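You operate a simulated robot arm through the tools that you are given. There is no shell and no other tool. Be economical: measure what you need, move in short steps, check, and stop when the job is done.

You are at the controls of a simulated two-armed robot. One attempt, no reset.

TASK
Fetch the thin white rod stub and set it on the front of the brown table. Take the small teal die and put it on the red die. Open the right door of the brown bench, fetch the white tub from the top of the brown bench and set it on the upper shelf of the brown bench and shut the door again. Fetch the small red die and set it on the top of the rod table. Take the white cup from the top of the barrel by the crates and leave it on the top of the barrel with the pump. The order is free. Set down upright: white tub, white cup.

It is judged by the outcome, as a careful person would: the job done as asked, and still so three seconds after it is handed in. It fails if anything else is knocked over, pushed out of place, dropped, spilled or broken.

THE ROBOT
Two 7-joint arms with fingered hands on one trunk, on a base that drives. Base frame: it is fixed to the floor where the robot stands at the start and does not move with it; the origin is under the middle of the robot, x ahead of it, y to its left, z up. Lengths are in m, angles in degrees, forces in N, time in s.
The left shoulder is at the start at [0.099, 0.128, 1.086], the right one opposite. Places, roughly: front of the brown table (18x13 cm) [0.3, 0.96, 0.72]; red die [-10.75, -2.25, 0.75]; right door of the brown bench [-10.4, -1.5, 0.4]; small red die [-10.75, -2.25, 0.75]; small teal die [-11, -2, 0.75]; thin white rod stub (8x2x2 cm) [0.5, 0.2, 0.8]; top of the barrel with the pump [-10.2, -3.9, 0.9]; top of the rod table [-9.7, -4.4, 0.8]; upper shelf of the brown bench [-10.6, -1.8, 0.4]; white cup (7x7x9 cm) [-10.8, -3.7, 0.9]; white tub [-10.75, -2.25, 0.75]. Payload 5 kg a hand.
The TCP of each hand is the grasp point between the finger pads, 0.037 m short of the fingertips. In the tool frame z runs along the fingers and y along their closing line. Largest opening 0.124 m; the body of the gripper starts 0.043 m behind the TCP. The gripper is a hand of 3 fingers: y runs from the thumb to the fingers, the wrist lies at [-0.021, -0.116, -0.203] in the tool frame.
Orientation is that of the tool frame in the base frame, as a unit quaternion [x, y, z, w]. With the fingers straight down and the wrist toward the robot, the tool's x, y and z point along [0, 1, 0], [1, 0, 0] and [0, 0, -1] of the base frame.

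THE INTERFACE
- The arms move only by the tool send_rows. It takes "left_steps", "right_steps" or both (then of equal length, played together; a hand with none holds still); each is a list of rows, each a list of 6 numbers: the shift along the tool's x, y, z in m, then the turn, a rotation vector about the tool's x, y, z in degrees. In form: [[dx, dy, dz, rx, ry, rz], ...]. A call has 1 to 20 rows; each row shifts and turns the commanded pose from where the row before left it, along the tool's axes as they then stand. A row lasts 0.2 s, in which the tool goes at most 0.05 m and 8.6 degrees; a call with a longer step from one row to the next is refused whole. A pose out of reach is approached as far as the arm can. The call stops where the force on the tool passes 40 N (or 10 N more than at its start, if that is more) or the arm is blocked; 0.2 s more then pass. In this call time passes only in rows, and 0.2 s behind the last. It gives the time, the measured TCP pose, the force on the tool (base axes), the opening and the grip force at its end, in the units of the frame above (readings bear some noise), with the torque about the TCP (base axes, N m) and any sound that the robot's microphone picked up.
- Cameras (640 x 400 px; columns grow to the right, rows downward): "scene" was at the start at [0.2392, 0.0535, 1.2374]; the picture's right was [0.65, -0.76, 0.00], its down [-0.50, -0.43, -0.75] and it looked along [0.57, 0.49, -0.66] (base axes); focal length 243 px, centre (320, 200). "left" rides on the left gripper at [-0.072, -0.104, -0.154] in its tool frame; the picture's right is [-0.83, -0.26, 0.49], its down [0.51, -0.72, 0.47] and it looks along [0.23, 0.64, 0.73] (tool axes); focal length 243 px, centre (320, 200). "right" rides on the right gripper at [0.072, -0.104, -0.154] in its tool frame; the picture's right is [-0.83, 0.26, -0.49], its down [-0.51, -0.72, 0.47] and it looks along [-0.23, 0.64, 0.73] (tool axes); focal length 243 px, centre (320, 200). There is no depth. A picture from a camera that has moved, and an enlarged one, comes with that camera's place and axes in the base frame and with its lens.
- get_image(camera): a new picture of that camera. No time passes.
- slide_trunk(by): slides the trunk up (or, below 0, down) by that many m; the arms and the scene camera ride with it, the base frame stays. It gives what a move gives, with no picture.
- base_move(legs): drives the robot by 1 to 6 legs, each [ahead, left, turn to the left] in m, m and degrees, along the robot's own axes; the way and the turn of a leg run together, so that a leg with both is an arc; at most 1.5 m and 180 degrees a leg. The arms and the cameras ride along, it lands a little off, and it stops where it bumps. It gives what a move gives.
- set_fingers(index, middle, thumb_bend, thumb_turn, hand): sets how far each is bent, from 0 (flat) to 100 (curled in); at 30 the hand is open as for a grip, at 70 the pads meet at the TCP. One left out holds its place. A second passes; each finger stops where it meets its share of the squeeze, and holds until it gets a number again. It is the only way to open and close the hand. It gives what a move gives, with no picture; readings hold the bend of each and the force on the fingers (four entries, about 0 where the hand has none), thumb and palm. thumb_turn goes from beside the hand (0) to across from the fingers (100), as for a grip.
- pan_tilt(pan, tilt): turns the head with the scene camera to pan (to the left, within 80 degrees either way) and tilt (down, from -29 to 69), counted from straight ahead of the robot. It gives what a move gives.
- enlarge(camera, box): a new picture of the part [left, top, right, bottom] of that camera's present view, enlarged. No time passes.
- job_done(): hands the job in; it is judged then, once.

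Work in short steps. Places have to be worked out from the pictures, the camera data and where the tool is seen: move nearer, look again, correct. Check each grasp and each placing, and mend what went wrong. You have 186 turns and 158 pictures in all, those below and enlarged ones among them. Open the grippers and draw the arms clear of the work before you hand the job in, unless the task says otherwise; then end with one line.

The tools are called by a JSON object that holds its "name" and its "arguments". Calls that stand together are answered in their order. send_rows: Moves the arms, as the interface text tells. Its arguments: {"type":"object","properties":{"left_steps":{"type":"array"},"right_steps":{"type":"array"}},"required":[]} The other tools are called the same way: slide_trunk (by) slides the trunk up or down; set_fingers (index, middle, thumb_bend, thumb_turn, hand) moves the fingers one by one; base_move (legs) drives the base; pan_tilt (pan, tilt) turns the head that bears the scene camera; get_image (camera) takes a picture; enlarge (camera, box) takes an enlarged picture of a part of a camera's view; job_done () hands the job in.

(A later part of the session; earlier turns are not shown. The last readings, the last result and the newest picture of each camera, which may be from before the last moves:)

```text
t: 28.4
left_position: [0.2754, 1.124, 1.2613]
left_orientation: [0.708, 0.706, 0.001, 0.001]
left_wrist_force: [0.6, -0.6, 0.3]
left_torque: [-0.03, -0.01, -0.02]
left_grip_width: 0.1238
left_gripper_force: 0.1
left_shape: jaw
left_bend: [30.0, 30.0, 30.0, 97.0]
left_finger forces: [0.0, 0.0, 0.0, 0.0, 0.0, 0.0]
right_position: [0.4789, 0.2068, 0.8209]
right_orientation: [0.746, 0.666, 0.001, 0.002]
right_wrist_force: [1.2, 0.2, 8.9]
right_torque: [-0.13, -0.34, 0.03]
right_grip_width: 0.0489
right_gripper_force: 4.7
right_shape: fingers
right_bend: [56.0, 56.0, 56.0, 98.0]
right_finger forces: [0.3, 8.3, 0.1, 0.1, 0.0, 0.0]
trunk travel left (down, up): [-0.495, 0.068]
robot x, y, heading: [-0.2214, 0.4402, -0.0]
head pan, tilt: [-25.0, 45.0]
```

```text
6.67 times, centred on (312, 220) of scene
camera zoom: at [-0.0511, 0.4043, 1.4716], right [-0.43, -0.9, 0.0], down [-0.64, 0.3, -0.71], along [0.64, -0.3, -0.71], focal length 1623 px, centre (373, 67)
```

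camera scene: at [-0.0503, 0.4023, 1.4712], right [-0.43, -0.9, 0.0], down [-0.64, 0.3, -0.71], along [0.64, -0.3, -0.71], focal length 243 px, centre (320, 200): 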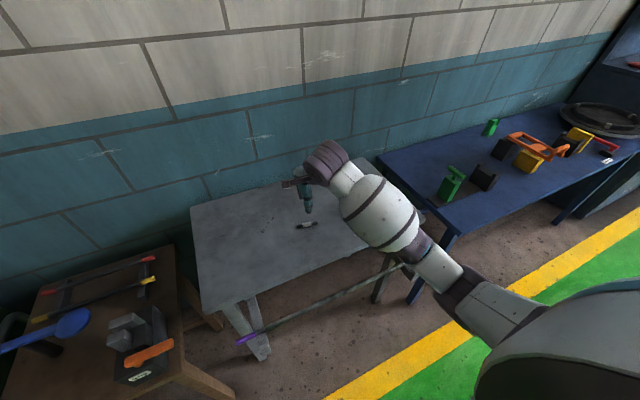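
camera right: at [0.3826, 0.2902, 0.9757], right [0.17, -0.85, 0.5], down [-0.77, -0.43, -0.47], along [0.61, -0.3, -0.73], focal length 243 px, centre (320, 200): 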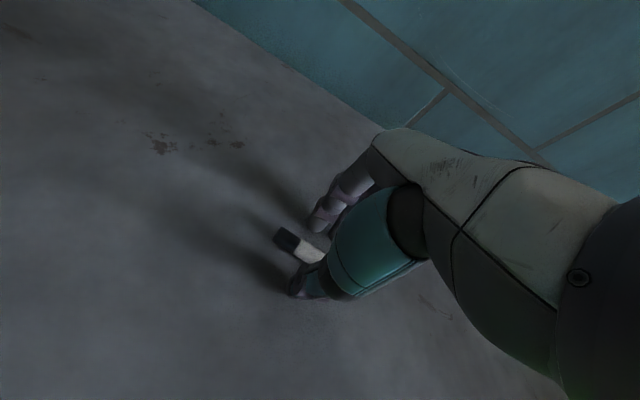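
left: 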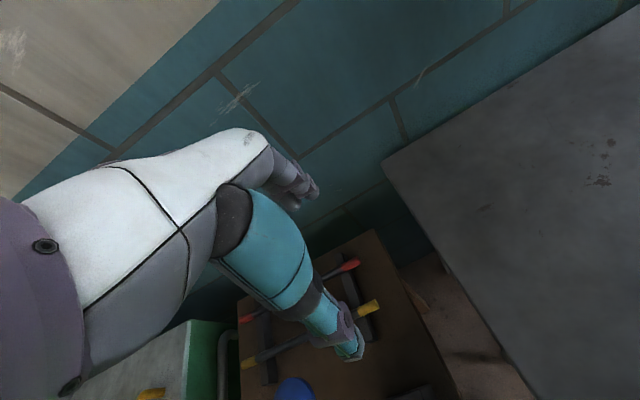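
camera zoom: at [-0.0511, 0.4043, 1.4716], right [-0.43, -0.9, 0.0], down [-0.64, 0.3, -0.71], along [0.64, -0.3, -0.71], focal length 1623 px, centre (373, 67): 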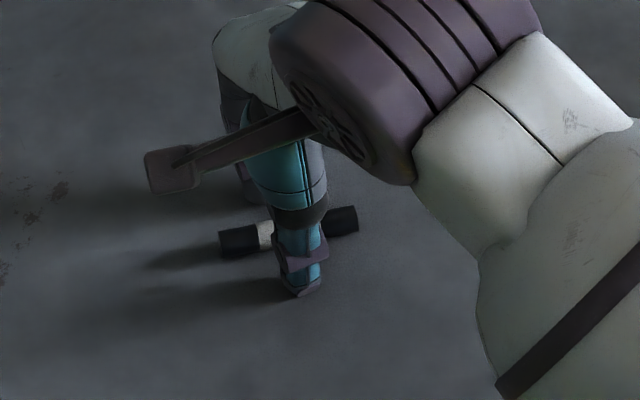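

Light contact of the middle fingertip at TCP z 0.821. I raise 2 mm and close in steps.

{"name": "send_rows", "arguments": {"right_steps": [[0, 0, -0.003, 0, 0, 0]]}}

{"name": "set_fingers", "arguments": {"hand": "right", "index": 66, "middle": 66, "thumb_bend": 66}}

{"name": "get_image", "arguments": {"camera": "right"}}

```text
t: 28.8
left_position: [0.2766, 1.1237, 1.26]
left_orientation: [0.708, 0.706, -0.001, 0.0]
left_wrist_force: [0.5, 0.2, -0.4]
left_torque: [0.02, -0.02, -0.01]
left_grip_width: 0.1238
left_gripper_force: 0.1
left_shape: jaw
left_bend: [30.0, 30.0, 30.0, 97.0]
left_finger forces: [0.0, 0.0, 0.1, 0.0, 0.0, 0.0]
right_position: [0.4774, 0.2078, 0.8223]
right_orientation: [0.746, 0.666, 0.0, 0.001]
right_wrist_force: [1.3, -1.2, 4.2]
right_torque: [-0.07, -0.19, 0.02]
right_grip_width: 0.0491
right_gripper_force: 2.3
right_shape: fingers
right_bend: [56.0, 55.0, 56.0, 98.0]
right_finger forces: [0.1, 4.6, 0.0, 0.0, 0.0, 0.1]
trunk travel left (down, up): [-0.495, 0.068]
robot x, y, heading: [-0.2237, 0.4391, -0.2]
head pan, tilt: [-25.0, 45.0]
```

```text
t: 29.8
left_position: [0.2773, 1.1238, 1.2601]
left_orientation: [0.709, 0.705, 0.0, 0.0]
left_wrist_force: [-0.3, -0.5, 0.5]
left_torque: [-0.02, -0.01, -0.02]
left_grip_width: 0.1238
left_gripper_force: 0.0
left_shape: jaw
left_bend: [30.0, 30.0, 30.0, 97.0]
left_finger forces: [0.0, 0.0, 0.0, 0.0, 0.0, 0.0]
right_position: [0.479, 0.206, 0.8222]
right_orientation: [0.746, 0.666, 0.0, 0.0]
right_wrist_force: [-1.1, -0.5, 0.0]
right_torque: [0.03, 0.0, 0.0]
right_grip_width: 0.0194
right_gripper_force: 0.0
right_shape: fingers
right_bend: [66.0, 66.0, 66.0, 98.0]
right_finger forces: [0.0, 0.0, 0.0, 0.0, 0.3, 0.0]
trunk travel left (down, up): [-0.495, 0.068]
robot x, y, heading: [-0.2221, 0.4409, -0.2]
head pan, tilt: [-25.0, 45.0]
```

```text
127 pictures are left
camera right: at [0.3833, 0.2903, 0.9765], right [0.17, -0.85, 0.49], down [-0.77, -0.42, -0.47], along [0.61, -0.3, -0.73], focal length 243 px, centre (320, 200)
```

right: 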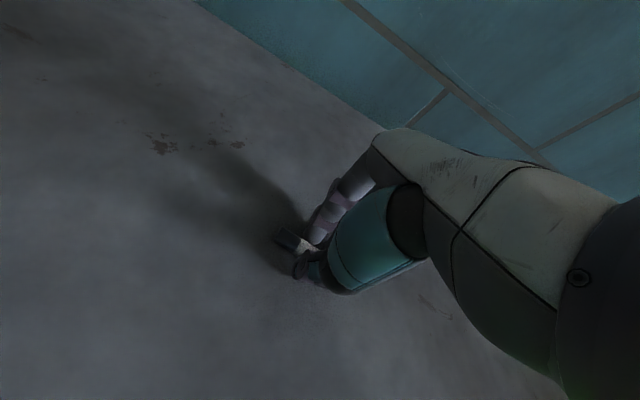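

At 66 the tips no longer touch, so there is room to go lower. I lower in 2 mm steps at bend 63.

{"name": "set_fingers", "arguments": {"hand": "right", "index": 63, "middle": 63, "thumb_bend": 63}}

{"name": "send_rows", "arguments": {"right_steps": [[0, 0, 0.003, 0, 0, 0], [0, 0, 0.002, 0, 0, 0], [0, 0, 0.002, 0, 0, 0]]}}

{"name": "get_image", "arguments": {"camera": "right"}}

```text
t: 30.8
left_position: [0.2772, 1.1244, 1.2603]
left_orientation: [0.708, 0.706, 0.0, 0.0]
left_wrist_force: [-0.3, 1.3, -0.4]
left_torque: [0.02, -0.02, 0.02]
left_grip_width: 0.1238
left_gripper_force: 0.0
left_shape: jaw
left_bend: [30.0, 30.0, 30.0, 97.0]
left_finger forces: [0.1, 0.1, 0.0, 0.1, 0.0, 0.0]
right_position: [0.4773, 0.2063, 0.8225]
right_orientation: [0.745, 0.667, 0.0, 0.001]
right_wrist_force: [-0.5, 1.2, -0.1]
right_torque: [0.02, 0.01, -0.01]
right_grip_width: 0.0269
right_gripper_force: 0.2
right_shape: fingers
right_bend: [63.0, 63.0, 63.0, 98.0]
right_finger forces: [0.1, 0.0, 0.1, 0.1, 0.0, 0.0]
trunk travel left (down, up): [-0.495, 0.068]
robot x, y, heading: [-0.2256, 0.4386, -0.3]
head pan, tilt: [-25.0, 45.0]
```

```text
t: 31.6
left_position: [0.2749, 1.1242, 1.2608]
left_orientation: [0.708, 0.706, 0.001, 0.001]
left_wrist_force: [0.0, -0.9, 0.0]
left_torque: [0.0, -0.01, -0.01]
left_grip_width: 0.124
left_gripper_force: 0.1
left_shape: jaw
left_bend: [30.0, 30.0, 30.0, 97.0]
left_finger forces: [0.1, 0.0, 0.0, 0.0, 0.0, 0.1]
right_position: [0.4754, 0.2081, 0.8211]
right_orientation: [0.745, 0.667, 0.001, 0.003]
right_wrist_force: [1.3, -2.2, 25.9]
right_torque: [0.21, 0.0, 0.0]
right_grip_width: 0.0268
right_gripper_force: 12.4
right_shape: fingers
right_bend: [63.0, 63.0, 64.0, 98.0]
right_finger forces: [9.9, 2.9, 0.0, 0.1, 13.4, 0.0]
trunk travel left (down, up): [-0.495, 0.068]
robot x, y, heading: [-0.2221, 0.4425, -0.2]
head pan, tilt: [-25.0, 45.0]
```

```text
126 pictures are left
camera right: at [0.3815, 0.2903, 0.9742], right [0.16, -0.85, 0.49], down [-0.77, -0.42, -0.48], along [0.62, -0.3, -0.73], focal length 243 px, centre (320, 200)
```

right: 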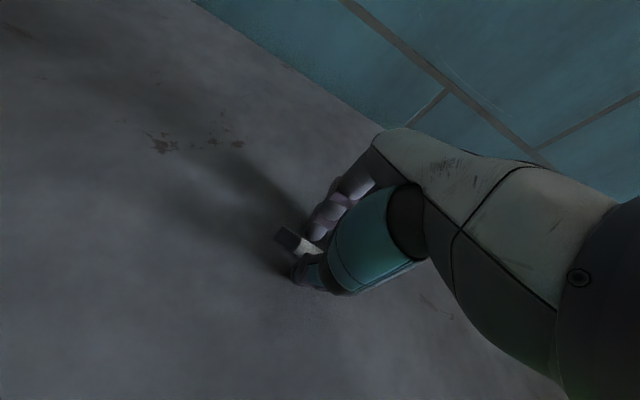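

Now the converging tips press on the rod's top (26 N). So the fingers curl upward while closing: I must lower while closing, in alternation. I raise, open to 57, lower to light contact.

{"name": "send_rows", "arguments": {"right_steps": [[0, 0, -0.008, 0, 0, 0]]}}

{"name": "set_fingers", "arguments": {"hand": "right", "index": 58, "middle": 58, "thumb_bend": 58}}

{"name": "send_rows", "arguments": {"right_steps": [[0, 0, 0.004, 0, 0, 0], [0, 0, 0.004, 0, 0, 0], [0, 0, 0.002, 0, 0, 0], [0, 0, 0.002, 0, 0, 0]]}}

{"name": "enlarge", "arguments": {"camera": "right", "box": [240, 200, 368, 280]}}

```text
t: 32.0
left_position: [0.2776, 1.1243, 1.2591]
left_orientation: [0.709, 0.706, -0.001, 0.0]
left_wrist_force: [0.5, 0.1, 0.5]
left_torque: [0.01, 0.04, 0.0]
left_grip_width: 0.1239
left_gripper_force: 0.2
left_shape: jaw
left_bend: [30.0, 30.0, 30.0, 97.0]
left_finger forces: [0.0, 0.1, 0.0, 0.0, 0.0, 0.0]
right_position: [0.4769, 0.2068, 0.8214]
right_orientation: [0.745, 0.667, -0.002, -0.001]
right_wrist_force: [0.8, -0.8, 4.9]
right_torque: [0.05, -0.21, 0.0]
right_grip_width: 0.0283
right_gripper_force: 2.5
right_shape: fingers
right_bend: [62.0, 63.0, 63.0, 98.0]
right_finger forces: [5.3, 0.0, 0.0, 0.1, 0.0, 0.0]
trunk travel left (down, up): [-0.495, 0.068]
robot x, y, heading: [-0.2249, 0.4402, -0.1]
head pan, tilt: [-25.0, 45.0]
```

```text
t: 33.0
left_position: [0.277, 1.1237, 1.2595]
left_orientation: [0.708, 0.706, -0.001, 0.0]
left_wrist_force: [-0.5, 0.2, 0.0]
left_torque: [0.0, 0.0, 0.01]
left_grip_width: 0.1238
left_gripper_force: 0.0
left_shape: jaw
left_bend: [30.0, 30.0, 30.0, 97.0]
left_finger forces: [0.0, 0.0, 0.0, 0.0, 0.0, 0.0]
right_position: [0.4758, 0.2067, 0.8228]
right_orientation: [0.745, 0.667, -0.001, 0.002]
right_wrist_force: [0.4, -0.2, -0.4]
right_torque: [-0.02, -0.01, 0.02]
right_grip_width: 0.0453
right_gripper_force: 0.0
right_shape: fingers
right_bend: [57.0, 57.0, 57.0, 98.0]
right_finger forces: [0.0, 0.0, 0.0, 0.1, 0.0, 0.1]
trunk travel left (down, up): [-0.495, 0.068]
robot x, y, heading: [-0.2222, 0.4424, -0.1]
head pan, tilt: [-25.0, 45.0]
```

```text
t: 33.9
left_position: [0.2763, 1.1238, 1.259]
left_orientation: [0.709, 0.705, 0.0, 0.0]
left_wrist_force: [-0.5, 0.6, -0.1]
left_torque: [-0.01, 0.01, -0.02]
left_grip_width: 0.1238
left_gripper_force: 0.1
left_shape: jaw
left_bend: [30.0, 30.0, 30.0, 97.0]
left_finger forces: [0.0, 0.0, 0.1, 0.0, 0.1, 0.0]
right_position: [0.4803, 0.2067, 0.8213]
right_orientation: [0.746, 0.666, 0.006, 0.005]
right_wrist_force: [-2.2, 0.3, 27.2]
right_torque: [0.34, 0.97, 0.03]
right_grip_width: 0.0478
right_gripper_force: 12.7
right_shape: fingers
right_bend: [57.0, 58.0, 57.0, 98.0]
right_finger forces: [0.1, 2.6, 0.0, 0.1, 23.7, 0.1]
trunk travel left (down, up): [-0.495, 0.068]
robot x, y, heading: [-0.2231, 0.4393, -0.2]
head pan, tilt: [-25.0, 45.0]
stopped in row 4 (right hand): the force on the tool passed its limit at 43 N (the readings are from after the stop); the commanded pose is now the measured one
```

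```text
5.00 times, centred on (304, 240) of right
camera zoom: at [0.3833, 0.2896, 0.9742], right [0.16, -0.85, 0.5], down [-0.77, -0.42, -0.48], along [0.62, -0.3, -0.72], focal length 1213 px, centre (400, 0)
```

zoom: 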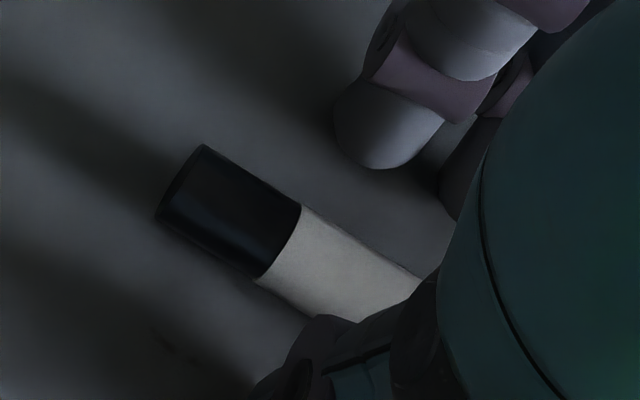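

The TCP floor is ~0.821 in all cases, so the tips do stay at table level. I lift 1.5 mm and simply close fully this time.

{"name": "send_rows", "arguments": {"right_steps": [[0, -0.002, -0.002, 0, 0, 0]]}}

{"name": "set_fingers", "arguments": {"hand": "right", "index": 67, "middle": 67, "thumb_bend": 67}}

{"name": "enlarge", "arguments": {"camera": "right", "box": [240, 200, 368, 280]}}

{"name": "set_fingers", "arguments": {"hand": "right", "index": 80, "middle": 80, "thumb_bend": 80}}

{"name": "enlarge", "arguments": {"camera": "right", "box": [240, 200, 368, 280]}}

```text
t: 34.3
left_position: [0.2761, 1.1237, 1.2599]
left_orientation: [0.709, 0.706, 0.0, 0.001]
left_wrist_force: [0.5, -0.7, 0.9]
left_torque: [-0.03, -0.01, -0.02]
left_grip_width: 0.1238
left_gripper_force: 0.0
left_shape: jaw
left_bend: [30.0, 30.0, 30.0, 97.0]
left_finger forces: [0.0, 0.0, 0.1, 0.0, 0.0, 0.0]
right_position: [0.4774, 0.2058, 0.8221]
right_orientation: [0.746, 0.666, 0.003, 0.004]
right_wrist_force: [2.5, -0.2, 23.4]
right_torque: [-0.02, -0.16, 0.05]
right_grip_width: 0.0451
right_gripper_force: 11.5
right_shape: fingers
right_bend: [57.0, 56.0, 58.0, 98.0]
right_finger forces: [1.8, 11.6, 0.0, 0.0, 9.9, 0.1]
trunk travel left (down, up): [-0.495, 0.068]
robot x, y, heading: [-0.2266, 0.4416, -0.1]
head pan, tilt: [-25.0, 45.0]
```

```text
t: 35.3
left_position: [0.2751, 1.124, 1.2612]
left_orientation: [0.708, 0.706, 0.001, 0.001]
left_wrist_force: [-0.2, 0.0, -0.3]
left_torque: [0.01, -0.02, 0.0]
left_grip_width: 0.1238
left_gripper_force: 0.0
left_shape: jaw
left_bend: [30.0, 30.0, 30.0, 97.0]
left_finger forces: [0.0, 0.0, 0.0, 0.0, 0.0, 0.0]
right_position: [0.4765, 0.2052, 0.8205]
right_orientation: [0.745, 0.667, 0.003, 0.003]
right_wrist_force: [-3.5, -0.3, 18.6]
right_torque: [0.29, 0.51, 0.06]
right_grip_width: 0.0186
right_gripper_force: 10.4
right_shape: fingers
right_bend: [66.0, 67.0, 67.0, 98.0]
right_finger forces: [1.2, 0.2, 0.0, 0.1, 20.6, 0.0]
trunk travel left (down, up): [-0.495, 0.068]
robot x, y, heading: [-0.2254, 0.4407, -0.4]
head pan, tilt: [-25.0, 45.0]
```

```text
5.00 times, centred on (304, 240) of right
camera zoom: at [0.38, 0.29, 0.9734], right [0.16, -0.85, 0.5], down [-0.77, -0.42, -0.48], along [0.62, -0.3, -0.73], focal length 1213 px, centre (400, 0)
```

zoom: 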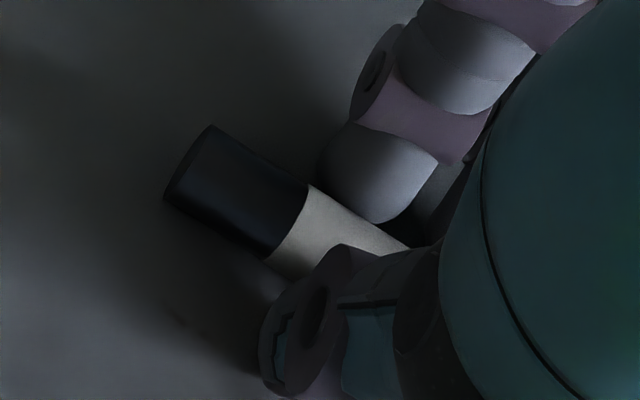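

```text
t: 36.3
left_position: [0.2757, 1.1229, 1.2603]
left_orientation: [0.709, 0.706, 0.001, 0.001]
left_wrist_force: [-0.1, -0.1, 0.6]
left_torque: [-0.01, 0.02, -0.01]
left_grip_width: 0.1239
left_gripper_force: 0.0
left_shape: jaw
left_bend: [30.0, 30.0, 30.0, 97.0]
left_finger forces: [0.0, 0.0, 0.1, 0.0, 0.0, 0.1]
right_position: [0.4763, 0.2067, 0.8192]
right_orientation: [0.746, 0.666, 0.002, 0.003]
right_wrist_force: [0.6, -4.3, 16.9]
right_torque: [-0.03, 0.34, 0.08]
right_grip_width: 0.0171
right_gripper_force: 41.8
right_shape: fingers
right_bend: [78.0, 78.0, 68.0, 95.0]
right_finger forces: [18.6, 14.1, 0.0, 0.1, 50.5, 0.1]
trunk travel left (down, up): [-0.495, 0.068]
robot x, y, heading: [-0.2231, 0.4351, -0.4]
head pan, tilt: [-25.0, 45.0]
```

```text
5.00 times, centred on (304, 240) of right
camera zoom: at [0.3806, 0.2895, 0.9732], right [0.16, -0.85, 0.49], down [-0.77, -0.42, -0.48], along [0.62, -0.3, -0.73], focal length 1213 px, centre (400, 0)
```

zoom: 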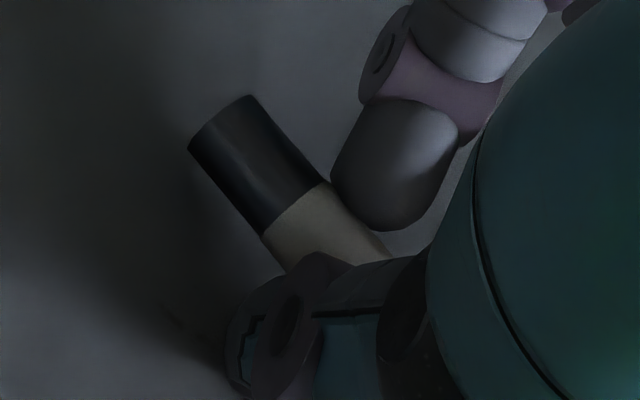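

Gripped: 42 N with width 17 mm and the rod held. I lift and check.

{"name": "send_rows", "arguments": {"right_steps": [[0, 0, -0.01, 0, 0, 0], [0, 0, -0.03, 0, 0, 0], [0, 0, -0.04, 0, 0, 0], [0, 0, -0.04, 0, 0, 0], [0, 0, -0.04, 0, 0, 0]]}}

{"name": "enlarge", "arguments": {"camera": "right", "box": [200, 160, 392, 280]}}

{"name": "pan_tilt", "arguments": {"pan": 25, "tilt": 50}}

{"name": "get_image", "arguments": {"camera": "scene"}}

```text
t: 37.5
left_position: [0.2773, 1.1242, 1.2589]
left_orientation: [0.708, 0.706, 0.0, 0.0]
left_wrist_force: [0.0, 0.3, -1.1]
left_torque: [-0.02, 0.02, 0.03]
left_grip_width: 0.1236
left_gripper_force: 0.1
left_shape: jaw
left_bend: [30.0, 30.0, 30.0, 97.0]
left_finger forces: [0.1, 0.1, 0.1, 0.0, 0.1, 0.0]
right_position: [0.4784, 0.209, 0.9803]
right_orientation: [0.746, 0.666, 0.002, 0.002]
right_wrist_force: [0.0, 0.0, -1.3]
right_torque: [-0.01, -0.03, 0.0]
right_grip_width: 0.0136
right_gripper_force: 17.4
right_shape: fingers
right_bend: [79.0, 80.0, 70.0, 97.0]
right_finger forces: [17.6, 0.0, 0.0, 0.1, 17.1, 0.0]
trunk travel left (down, up): [-0.495, 0.068]
robot x, y, heading: [-0.2255, 0.4456, -0.3]
head pan, tilt: [-25.0, 45.0]
```

```text
3.33 times, centred on (296, 220) of right
camera zoom: at [0.3819, 0.2926, 1.1336], right [0.16, -0.85, 0.49], down [-0.77, -0.42, -0.48], along [0.62, -0.3, -0.73], focal length 809 px, centre (400, 133)
```

zoom: 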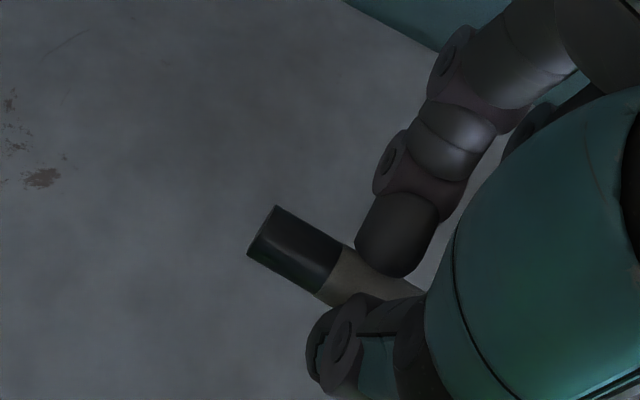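

```text
t: 38.7
left_position: [0.2767, 1.123, 1.26]
left_orientation: [0.708, 0.706, 0.0, -0.001]
left_wrist_force: [-0.6, 0.0, 0.5]
left_torque: [0.02, -0.02, 0.02]
left_grip_width: 0.1238
left_gripper_force: 0.1
left_shape: jaw
left_bend: [30.0, 30.0, 30.0, 97.0]
left_finger forces: [0.0, 0.1, 0.0, 0.0, 0.0, 0.1]
right_position: [0.4776, 0.2082, 0.9793]
right_orientation: [0.746, 0.666, 0.003, 0.003]
right_wrist_force: [-0.5, -0.1, -0.6]
right_torque: [-0.04, 0.0, 0.01]
right_grip_width: 0.0136
right_gripper_force: 17.2
right_shape: fingers
right_bend: [79.0, 80.0, 70.0, 97.0]
right_finger forces: [17.7, 0.0, 0.0, 0.0, 17.1, 0.0]
trunk travel left (down, up): [-0.495, 0.068]
robot x, y, heading: [-0.2239, 0.4403, -0.5]
head pan, tilt: [25.0, 50.0]
```

```text
121 pictures are left
camera scene: at [-0.0534, 0.4706, 1.4642], right [0.42, -0.91, 0.0], down [-0.7, -0.32, -0.64], along [0.58, 0.27, -0.77], focal length 243 px, centre (320, 200)
```

scene: 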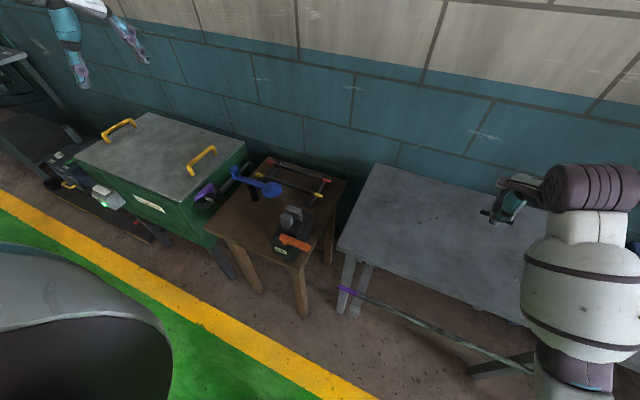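

Rod is held off the table. Now a closer look at the free area of the brown table.

{"name": "enlarge", "arguments": {"camera": "scene", "box": [190, 150, 350, 250]}}

```text
4.00 times, centred on (270, 200) of scene
camera zoom: at [-0.0534, 0.4706, 1.4642], right [0.42, -0.91, 0.0], down [-0.7, -0.32, -0.64], along [0.58, 0.27, -0.77], focal length 974 px, centre (520, 200)
```

zoom: 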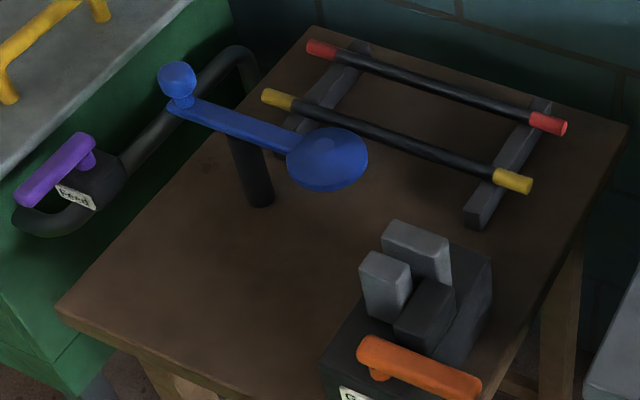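

Rod zone: free area around [0.28, 0.945], crank arm at x≈0.40 (z 0.82–0.86), block's left side at y≈0.81. I drive back 0.2 and left 0.74 keeping the hand at height 0.98.

{"name": "base_move", "arguments": {"legs": [[-0.198, 0, 0], [0, 0.737, 0.3]]}}

{"name": "pan_tilt", "arguments": {"pan": -15, "tilt": 50}}

{"name": "get_image", "arguments": {"camera": "scene"}}

{"name": "get_image", "arguments": {"camera": "right"}}

```text
t: 46.6
left_position: [0.0722, 1.8501, 1.2607]
left_orientation: [0.705, 0.709, 0.0, -0.001]
left_wrist_force: [-0.3, 0.5, 0.5]
left_torque: [0.02, 0.01, 0.0]
left_grip_width: 0.1238
left_gripper_force: 0.1
left_shape: jaw
left_bend: [30.0, 30.0, 30.0, 97.0]
left_finger forces: [0.1, 0.0, 0.0, 0.0, 0.0, 0.2]
right_position: [0.2824, 0.9384, 0.9792]
right_orientation: [0.742, 0.67, 0.003, 0.003]
right_wrist_force: [0.0, -0.3, -0.1]
right_torque: [0.0, -0.01, -0.01]
right_grip_width: 0.0136
right_gripper_force: 17.4
right_shape: fingers
right_bend: [79.0, 80.0, 70.0, 97.0]
right_finger forces: [17.7, 0.0, 0.0, 0.0, 17.1, 0.1]
trunk travel left (down, up): [-0.495, 0.068]
robot x, y, heading: [-0.4202, 1.1601, 0.4]
head pan, tilt: [25.0, 50.0]
```

```text
t: 47.7
left_position: [0.0716, 1.8497, 1.2606]
left_orientation: [0.704, 0.71, 0.0, 0.0]
left_wrist_force: [1.1, 0.1, -0.4]
left_torque: [0.0, 0.02, 0.02]
left_grip_width: 0.1239
left_gripper_force: 0.1
left_shape: jaw
left_bend: [30.0, 30.0, 30.0, 97.0]
left_finger forces: [0.0, 0.0, 0.1, 0.0, 0.1, 0.0]
right_position: [0.2821, 0.9385, 0.9794]
right_orientation: [0.742, 0.67, 0.002, 0.002]
right_wrist_force: [-0.4, -0.1, -0.2]
right_torque: [-0.02, 0.0, -0.03]
right_grip_width: 0.0133
right_gripper_force: 17.7
right_shape: fingers
right_bend: [79.0, 80.0, 70.0, 97.0]
right_finger forces: [17.7, 0.0, 0.0, 0.0, 17.0, 0.0]
trunk travel left (down, up): [-0.495, 0.068]
robot x, y, heading: [-0.42, 1.1606, 0.5]
head pan, tilt: [-15.0, 50.0]
```

```text
119 pictures are left
camera scene: at [-0.2468, 1.1415, 1.4642], right [-0.25, -0.97, 0.0], down [-0.74, 0.19, -0.64], along [0.62, -0.16, -0.77], focal length 243 px, centre (320, 200)
```

scene: 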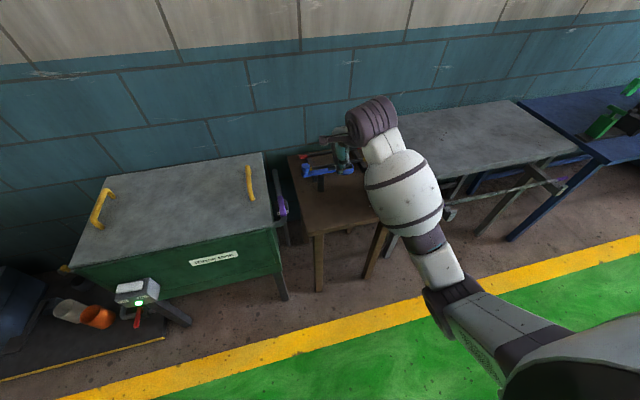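

```text
118 pictures are left
camera right: at [0.1858, 1.0201, 1.1331], right [0.17, -0.85, 0.49], down [-0.77, -0.43, -0.48], along [0.62, -0.3, -0.73], focal length 243 px, centre (320, 200)
```

right: 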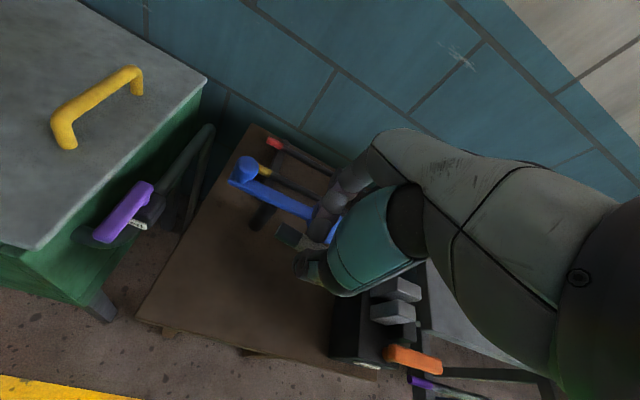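

Position good: [0.282, 0.938]. I lower to z≈0.82 first and check clearance to crank and block.

{"name": "send_rows", "arguments": {"right_steps": [[0, 0, 0.04, 0, 0, 0], [0, 0, 0.04, 0, 0, 0], [0, 0, 0.04, 0, 0, 0], [0, 0, 0.035, 0, 0, 0]]}}

{"name": "get_image", "arguments": {"camera": "right"}}

{"name": "enlarge", "arguments": {"camera": "scene", "box": [260, 90, 452, 210]}}

```text
t: 48.7
left_position: [0.0718, 1.8505, 1.2601]
left_orientation: [0.704, 0.71, 0.0, 0.0]
left_wrist_force: [-0.3, 0.2, -0.4]
left_torque: [0.0, -0.01, -0.01]
left_grip_width: 0.1235
left_gripper_force: 0.0
left_shape: jaw
left_bend: [30.0, 30.0, 30.0, 97.0]
left_finger forces: [0.0, 0.0, 0.0, 0.1, 0.1, 0.1]
right_position: [0.2838, 0.9381, 0.8263]
right_orientation: [0.742, 0.67, 0.003, 0.004]
right_wrist_force: [0.3, -0.5, -1.3]
right_torque: [0.01, 0.06, -0.01]
right_grip_width: 0.0135
right_gripper_force: 17.4
right_shape: fingers
right_bend: [79.0, 80.0, 70.0, 97.0]
right_finger forces: [17.7, 0.1, 0.0, 0.0, 17.0, 0.1]
trunk travel left (down, up): [-0.495, 0.068]
robot x, y, heading: [-0.4217, 1.1615, 0.3]
head pan, tilt: [-15.0, 50.0]
```

```text
117 pictures are left
camera right: at [0.1871, 1.0188, 0.9791], right [0.17, -0.85, 0.49], down [-0.77, -0.43, -0.48], along [0.62, -0.3, -0.73], focal length 243 px, centre (320, 200)
```

right: 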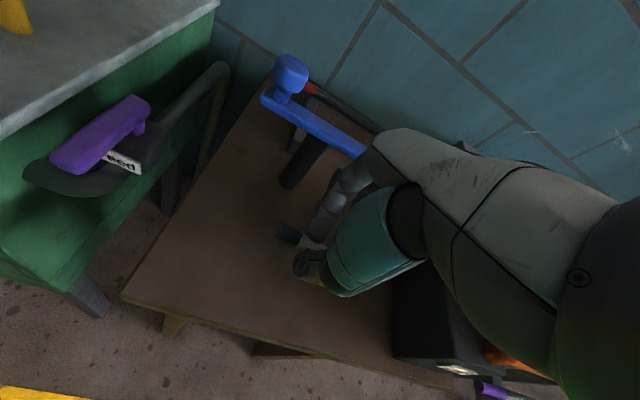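

```text
3.33 times, centred on (356, 150) of scene
camera zoom: at [-0.2467, 1.1414, 1.4642], right [-0.25, -0.97, 0.0], down [-0.74, 0.19, -0.64], along [0.62, -0.16, -0.77], focal length 812 px, centre (200, 367)
```

zoom: 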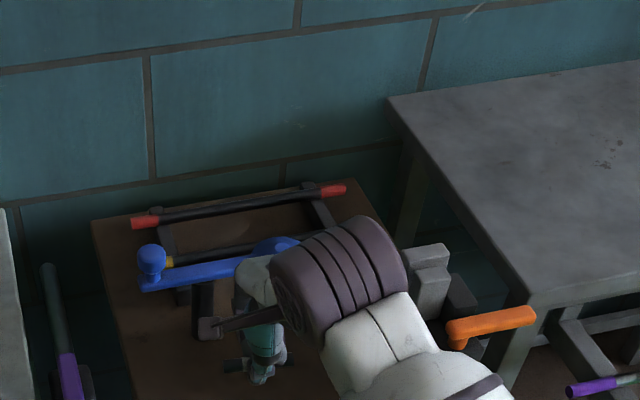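

Clear but near the crank; I shift 1.3 cm toward the robot and lower slowly until contact.

{"name": "send_rows", "arguments": {"right_steps": [[0, -0.013, 0.015, 0, 0, 0], [0, 0, 0.015, 0, 0, 0], [0, 0, 0.01, 0, 0, 0], [0, 0, 0.008, 0, 0, 0], [0, 0, 0.005, 0, 0, 0], [0, 0, 0.004, 0, 0, 0]]}}

{"name": "get_image", "arguments": {"camera": "right"}}

```text
t: 50.1
left_position: [0.0724, 1.8498, 1.2591]
left_orientation: [0.704, 0.71, 0.0, -0.001]
left_wrist_force: [0.6, 0.6, -0.5]
left_torque: [-0.01, 0.01, 0.0]
left_grip_width: 0.1239
left_gripper_force: 0.0
left_shape: jaw
left_bend: [30.0, 30.0, 30.0, 97.0]
left_finger forces: [0.1, 0.0, 0.0, 0.0, 0.0, 0.0]
right_position: [0.2719, 0.939, 0.7689]
right_orientation: [0.742, 0.671, 0.002, 0.003]
right_wrist_force: [0.6, -0.2, -0.5]
right_torque: [0.02, 0.04, 0.0]
right_grip_width: 0.0136
right_gripper_force: 17.7
right_shape: fingers
right_bend: [79.0, 80.0, 70.0, 97.0]
right_finger forces: [17.8, 0.0, 0.0, 0.1, 17.0, 0.1]
trunk travel left (down, up): [-0.495, 0.068]
robot x, y, heading: [-0.421, 1.159, 0.4]
head pan, tilt: [-15.0, 50.0]
```

```text
115 pictures are left
camera right: at [0.1749, 1.0218, 0.9209], right [0.17, -0.85, 0.49], down [-0.77, -0.43, -0.48], along [0.62, -0.3, -0.73], focal length 243 px, centre (320, 200)
```

right: 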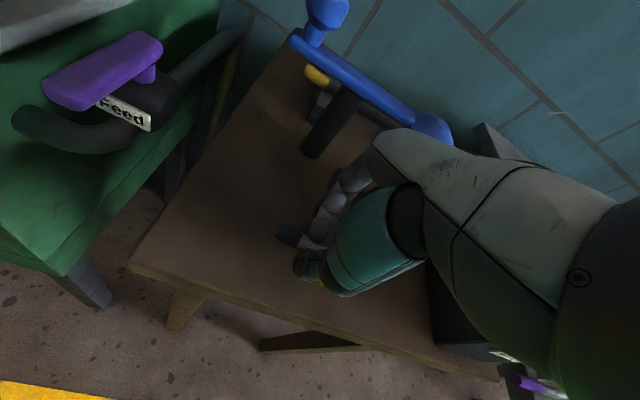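

Still no contact at 0.769; I continue down in 3 mm steps.

{"name": "send_rows", "arguments": {"right_steps": [[0, 0, 0.003, 0, 0, 0], [0, 0, 0.003, 0, 0, 0], [0, 0, 0.003, 0, 0, 0], [0, 0, 0.003, 0, 0, 0]]}}

{"name": "enlarge", "arguments": {"camera": "right", "box": [220, 150, 380, 310]}}

```text
t: 51.1
left_position: [0.0688, 1.8509, 1.2608]
left_orientation: [0.704, 0.71, 0.001, 0.0]
left_wrist_force: [1.3, -0.1, -0.4]
left_torque: [0.01, 0.0, -0.01]
left_grip_width: 0.1238
left_gripper_force: 0.2
left_shape: jaw
left_bend: [30.0, 30.0, 30.0, 97.0]
left_finger forces: [0.0, 0.0, 0.0, 0.0, 0.0, 0.1]
right_position: [0.2715, 0.9405, 0.7602]
right_orientation: [0.743, 0.67, 0.005, 0.005]
right_wrist_force: [-3.6, -0.4, 18.4]
right_torque: [0.28, 0.47, 0.04]
right_grip_width: 0.0132
right_gripper_force: 26.9
right_shape: fingers
right_bend: [79.0, 80.0, 71.0, 97.0]
right_finger forces: [18.3, 0.1, 0.0, 0.0, 36.1, 0.0]
trunk travel left (down, up): [-0.495, 0.068]
robot x, y, heading: [-0.4218, 1.16, 0.4]
head pan, tilt: [-15.0, 50.0]
```

```text
2.50 times, centred on (300, 230) of right
camera zoom: at [0.1731, 1.022, 0.9121], right [0.17, -0.85, 0.5], down [-0.76, -0.43, -0.48], along [0.62, -0.3, -0.72], focal length 606 px, centre (370, 125)
```

zoom: 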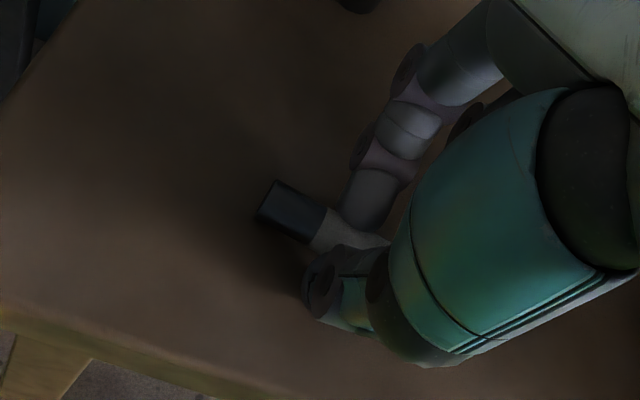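

Contact at 18 N. I relieve by 2 mm, then release gradually.

{"name": "send_rows", "arguments": {"right_steps": [[0, 0, -0.002, 0, 0, 0]]}}

{"name": "set_fingers", "arguments": {"hand": "right", "index": 66, "middle": 66, "thumb_bend": 66}}

{"name": "set_fingers", "arguments": {"hand": "right", "index": 54, "middle": 54, "thumb_bend": 54}}

{"name": "enlarge", "arguments": {"camera": "right", "box": [220, 150, 380, 310]}}

```text
t: 51.5
left_position: [0.0698, 1.8506, 1.2619]
left_orientation: [0.705, 0.709, 0.001, 0.001]
left_wrist_force: [-0.2, 0.6, -0.8]
left_torque: [-0.04, 0.02, -0.01]
left_grip_width: 0.1242
left_gripper_force: 0.0
left_shape: jaw
left_bend: [30.0, 30.0, 30.0, 97.0]
left_finger forces: [0.0, 0.1, 0.0, 0.0, 0.1, 0.1]
right_position: [0.2695, 0.94, 0.7598]
right_orientation: [0.742, 0.67, 0.004, 0.004]
right_wrist_force: [-2.2, -0.6, 17.8]
right_torque: [0.22, 0.38, 0.03]
right_grip_width: 0.0131
right_gripper_force: 27.3
right_shape: fingers
right_bend: [79.0, 80.0, 71.0, 97.0]
right_finger forces: [18.7, 0.0, 0.0, 0.0, 35.8, 0.0]
trunk travel left (down, up): [-0.495, 0.068]
robot x, y, heading: [-0.4223, 1.1622, 0.5]
head pan, tilt: [-15.0, 50.0]
```

```text
t: 52.5
left_position: [0.0707, 1.8521, 1.2612]
left_orientation: [0.705, 0.709, 0.0, 0.0]
left_wrist_force: [0.1, 0.4, -0.2]
left_torque: [0.02, 0.01, 0.03]
left_grip_width: 0.1239
left_gripper_force: 0.0
left_shape: jaw
left_bend: [30.0, 30.0, 30.0, 97.0]
left_finger forces: [0.0, 0.1, 0.0, 0.0, 0.0, 0.0]
right_position: [0.2712, 0.9397, 0.7618]
right_orientation: [0.742, 0.671, 0.005, 0.006]
right_wrist_force: [11.5, 0.3, 33.0]
right_torque: [-0.21, -0.55, 0.0]
right_grip_width: 0.0217
right_gripper_force: 16.3
right_shape: fingers
right_bend: [64.0, 77.0, 66.0, 97.0]
right_finger forces: [7.3, 25.1, 0.1, 0.0, 1.2, 0.1]
trunk travel left (down, up): [-0.495, 0.068]
robot x, y, heading: [-0.4208, 1.1626, 0.4]
head pan, tilt: [-15.0, 50.0]
```

```text
t: 53.5
left_position: [0.0663, 1.8516, 1.2615]
left_orientation: [0.705, 0.709, 0.001, 0.001]
left_wrist_force: [0.5, 0.1, 0.4]
left_torque: [-0.04, 0.03, -0.05]
left_grip_width: 0.1238
left_gripper_force: 0.1
left_shape: jaw
left_bend: [30.0, 30.0, 30.0, 97.0]
left_finger forces: [0.0, 0.0, 0.0, 0.0, 0.1, 0.0]
right_position: [0.2695, 0.9412, 0.7616]
right_orientation: [0.742, 0.671, 0.004, 0.005]
right_wrist_force: [-1.7, -0.5, 43.9]
right_torque: [0.19, 0.39, -0.14]
right_grip_width: 0.0433
right_gripper_force: 22.2
right_shape: fingers
right_bend: [56.0, 78.0, 60.0, 97.0]
right_finger forces: [4.9, 15.1, 0.1, 0.1, 24.1, 0.0]
trunk travel left (down, up): [-0.495, 0.068]
robot x, y, heading: [-0.4237, 1.1625, 0.5]
head pan, tilt: [-15.0, 50.0]
```

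```text
2.50 times, centred on (300, 230) of right
camera zoom: at [0.1713, 1.0228, 0.9142], right [0.17, -0.85, 0.5], down [-0.76, -0.43, -0.48], along [0.62, -0.3, -0.72], focal length 606 px, centre (370, 125)
```

zoom: 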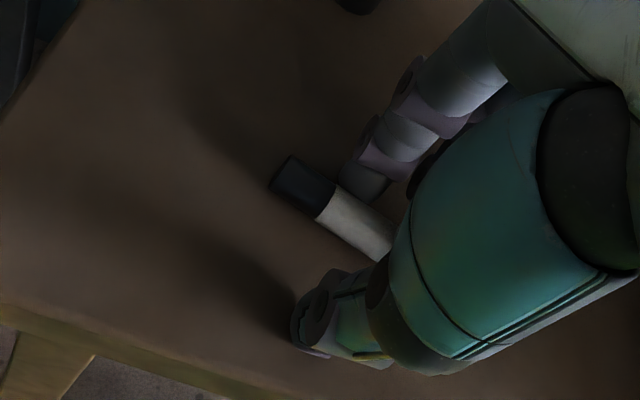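

The rod is down, but fingers jam against the table while opening. I raise gently 1 cm at a time.

{"name": "send_rows", "arguments": {"right_steps": [[0, 0, -0.004, 0, 0, 0], [0, 0, -0.004, 0, 0, 0], [0, 0, -0.004, 0, 0, 0]]}}

{"name": "set_fingers", "arguments": {"hand": "right", "index": 50, "middle": 50, "thumb_bend": 50}}

{"name": "enlarge", "arguments": {"camera": "right", "box": [220, 150, 380, 310]}}

```text
t: 54.3
left_position: [0.0709, 1.8511, 1.2598]
left_orientation: [0.704, 0.71, 0.0, 0.0]
left_wrist_force: [-1.0, 0.3, 0.1]
left_torque: [0.0, -0.05, 0.03]
left_grip_width: 0.1237
left_gripper_force: 0.1
left_shape: jaw
left_bend: [30.0, 30.0, 30.0, 97.0]
left_finger forces: [0.0, 0.0, 0.0, 0.0, 0.0, 0.0]
right_position: [0.271, 0.9384, 0.77]
right_orientation: [0.743, 0.67, 0.003, 0.003]
right_wrist_force: [-0.7, -0.7, 15.3]
right_torque: [-0.17, -0.19, 0.0]
right_grip_width: 0.0551
right_gripper_force: 7.3
right_shape: fingers
right_bend: [54.0, 56.0, 54.0, 97.0]
right_finger forces: [0.1, 14.0, 0.1, 0.0, 0.0, 0.0]
trunk travel left (down, up): [-0.495, 0.068]
robot x, y, heading: [-0.4214, 1.163, 0.5]
head pan, tilt: [-15.0, 50.0]
```

```text
t: 55.3
left_position: [0.0716, 1.8502, 1.2596]
left_orientation: [0.704, 0.71, 0.0, 0.0]
left_wrist_force: [0.2, 0.1, -1.0]
left_torque: [0.0, -0.03, 0.05]
left_grip_width: 0.1241
left_gripper_force: 0.1
left_shape: jaw
left_bend: [30.0, 30.0, 30.0, 97.0]
left_finger forces: [0.0, 0.1, 0.0, 0.1, 0.0, 0.1]
right_position: [0.2718, 0.9391, 0.769]
right_orientation: [0.742, 0.671, 0.002, 0.003]
right_wrist_force: [0.3, -0.8, -0.4]
right_torque: [-0.04, 0.0, 0.0]
right_grip_width: 0.0678
right_gripper_force: 0.0
right_shape: fingers
right_bend: [50.0, 50.0, 50.0, 97.0]
right_finger forces: [0.1, 0.0, 0.0, 0.0, 0.0, 0.0]
trunk travel left (down, up): [-0.495, 0.068]
robot x, y, heading: [-0.421, 1.1624, 0.5]
head pan, tilt: [-15.0, 50.0]
```

```text
2.50 times, centred on (300, 230) of right
camera zoom: at [0.1744, 1.0211, 0.9226], right [0.17, -0.85, 0.49], down [-0.77, -0.43, -0.48], along [0.62, -0.3, -0.73], focal length 606 px, centre (370, 125)
```

zoom: 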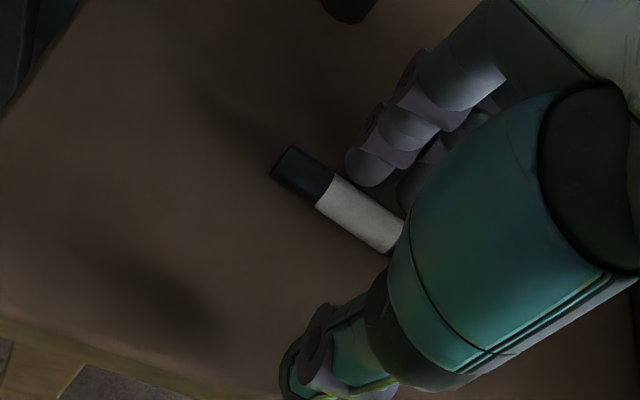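

Rod lies free on the table. I lift the hand away and check its final place.

{"name": "send_rows", "arguments": {"right_steps": [[0, 0, -0.015, 0, 0, 0], [0, 0, -0.03, 0, 0, 0], [0, 0, -0.045, 0, 0, 0], [0, 0, -0.045, 0, 0, 0], [0, 0, -0.045, 0, 0, 0], [0, 0, -0.045, 0, 0, 0]]}}

{"name": "get_image", "arguments": {"camera": "right"}}

```text
t: 56.7
left_position: [0.0723, 1.8511, 1.26]
left_orientation: [0.705, 0.709, 0.0, 0.0]
left_wrist_force: [-0.8, -0.3, -0.5]
left_torque: [0.01, -0.02, -0.02]
left_grip_width: 0.1241
left_gripper_force: 0.0
left_shape: jaw
left_bend: [30.0, 30.0, 30.0, 97.0]
left_finger forces: [0.0, 0.0, 0.0, 0.0, 0.0, 0.0]
right_position: [0.2679, 0.9387, 0.9971]
right_orientation: [0.742, 0.671, 0.001, 0.002]
right_wrist_force: [0.3, 0.2, -1.2]
right_torque: [-0.01, 0.02, 0.01]
right_grip_width: 0.0676
right_gripper_force: 0.1
right_shape: fingers
right_bend: [50.0, 50.0, 50.0, 97.0]
right_finger forces: [0.1, 0.0, 0.0, 0.1, 0.0, 0.1]
trunk travel left (down, up): [-0.495, 0.068]
robot x, y, heading: [-0.4189, 1.16, 0.3]
head pan, tilt: [-15.0, 50.0]
```

```text
111 pictures are left
camera right: at [0.1712, 1.0201, 1.1498], right [0.17, -0.85, 0.49], down [-0.77, -0.43, -0.48], along [0.62, -0.3, -0.73], focal length 243 px, centre (320, 200)
```

right: 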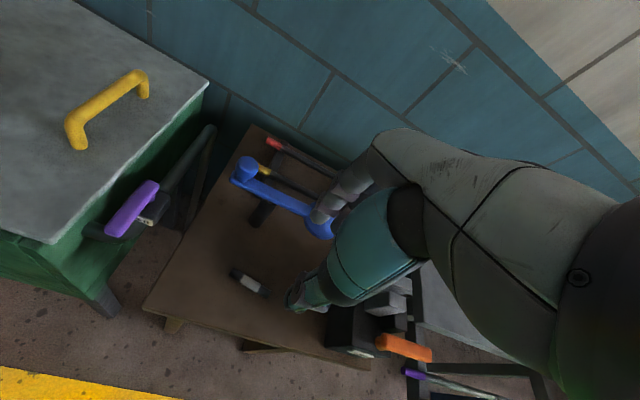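

The rod lies at ≈[0.30, 0.94] on the front of the brown table. Next I back off and turn to survey the route to x≈-10.

{"name": "base_move", "arguments": {"legs": [[-0.35, 0, 0], [0, 0, -100]]}}

{"name": "pan_tilt", "arguments": {"pan": -70, "tilt": 15}}

{"name": "get_image", "arguments": {"camera": "scene"}}

{"name": "pan_tilt", "arguments": {"pan": -10, "tilt": 15}}

{"name": "get_image", "arguments": {"camera": "scene"}}

```text
t: 63.2
left_position: [-0.1855, 0.5409, 1.2596]
left_orientation: [0.996, -0.094, -0.001, 0.0]
left_wrist_force: [0.6, -0.8, -0.5]
left_torque: [-0.03, -0.02, -0.01]
left_grip_width: 0.1236
left_gripper_force: 0.0
left_shape: jaw
left_bend: [30.0, 30.0, 30.0, 97.0]
left_finger forces: [0.0, 0.0, 0.0, 0.0, 0.0, 0.1]
right_position: [-1.1189, 0.5248, 0.9965]
right_orientation: [0.989, -0.147, -0.001, 0.003]
right_wrist_force: [0.2, 0.3, -0.6]
right_torque: [-0.02, 0.02, 0.01]
right_grip_width: 0.0674
right_gripper_force: 0.1
right_shape: fingers
right_bend: [50.0, 50.0, 50.0, 97.0]
right_finger forces: [0.1, 0.0, 0.2, 0.0, 0.1, 0.0]
trunk travel left (down, up): [-0.495, 0.068]
robot x, y, heading: [-0.7658, 1.1567, -100.7]
head pan, tilt: [-15.0, 50.0]
```

```text
t: 64.5
left_position: [-0.1863, 0.5414, 1.2604]
left_orientation: [0.996, -0.094, 0.0, 0.0]
left_wrist_force: [-0.1, -0.3, 0.1]
left_torque: [0.01, 0.04, 0.03]
left_grip_width: 0.1238
left_gripper_force: 0.0
left_shape: jaw
left_bend: [30.0, 30.0, 30.0, 97.0]
left_finger forces: [0.0, 0.1, 0.0, 0.1, 0.0, 0.0]
right_position: [-1.1187, 0.5262, 0.9962]
right_orientation: [0.989, -0.148, 0.0, 0.004]
right_wrist_force: [0.0, -0.1, 0.7]
right_torque: [0.03, -0.03, -0.01]
right_grip_width: 0.0678
right_gripper_force: 0.1
right_shape: fingers
right_bend: [50.0, 50.0, 50.0, 97.0]
right_finger forces: [0.1, 0.0, 0.1, 0.0, 0.1, 0.0]
trunk travel left (down, up): [-0.495, 0.068]
robot x, y, heading: [-0.767, 1.161, -100.9]
head pan, tilt: [-70.0, 15.0]
```

```text
110 pictures are left
camera scene: at [-0.8805, 1.0415, 1.5179], right [-0.16, 0.99, 0.0], down [0.26, 0.04, -0.97], along [-0.95, -0.15, -0.26], focal length 243 px, centre (320, 200)
```

scene: 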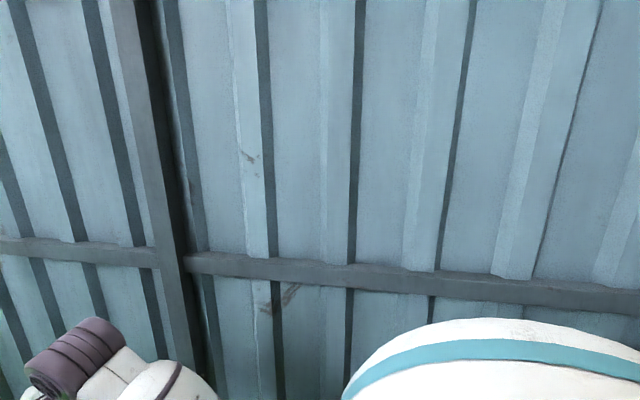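

```text
t: 65.8
left_position: [-0.1862, 0.5403, 1.2607]
left_orientation: [0.996, -0.093, 0.0, 0.001]
left_wrist_force: [-0.1, 0.2, 0.8]
left_torque: [-0.02, -0.01, 0.01]
left_grip_width: 0.1236
left_gripper_force: 0.1
left_shape: jaw
left_bend: [30.0, 30.0, 30.0, 97.0]
left_finger forces: [0.0, 0.1, 0.1, 0.0, 0.0, 0.0]
right_position: [-1.1191, 0.5253, 0.9964]
right_orientation: [0.989, -0.148, -0.001, 0.004]
right_wrist_force: [-0.1, -0.7, -0.3]
right_torque: [0.03, -0.01, 0.01]
right_grip_width: 0.0676
right_gripper_force: 0.1
right_shape: fingers
right_bend: [50.0, 50.0, 50.0, 97.0]
right_finger forces: [0.0, 0.1, 0.0, 0.0, 0.1, 0.1]
trunk travel left (down, up): [-0.495, 0.068]
robot x, y, heading: [-0.7656, 1.1582, -100.8]
head pan, tilt: [-10.0, 15.0]
```

```text
109 pictures are left
camera scene: at [-0.8215, 0.9691, 1.518], right [-0.93, 0.36, 0.0], down [0.09, 0.24, -0.97], along [-0.34, -0.9, -0.26], focal length 243 px, centre (320, 200)
```

scene: 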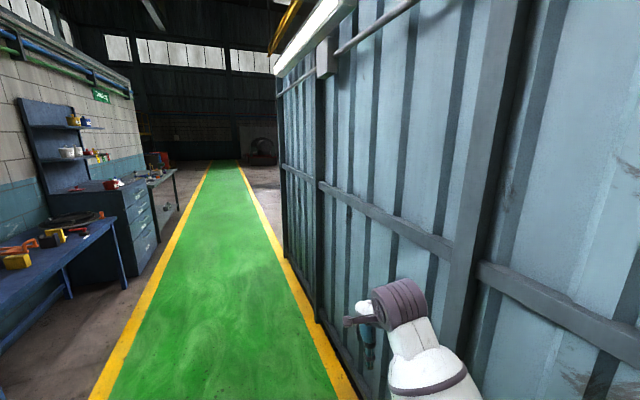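

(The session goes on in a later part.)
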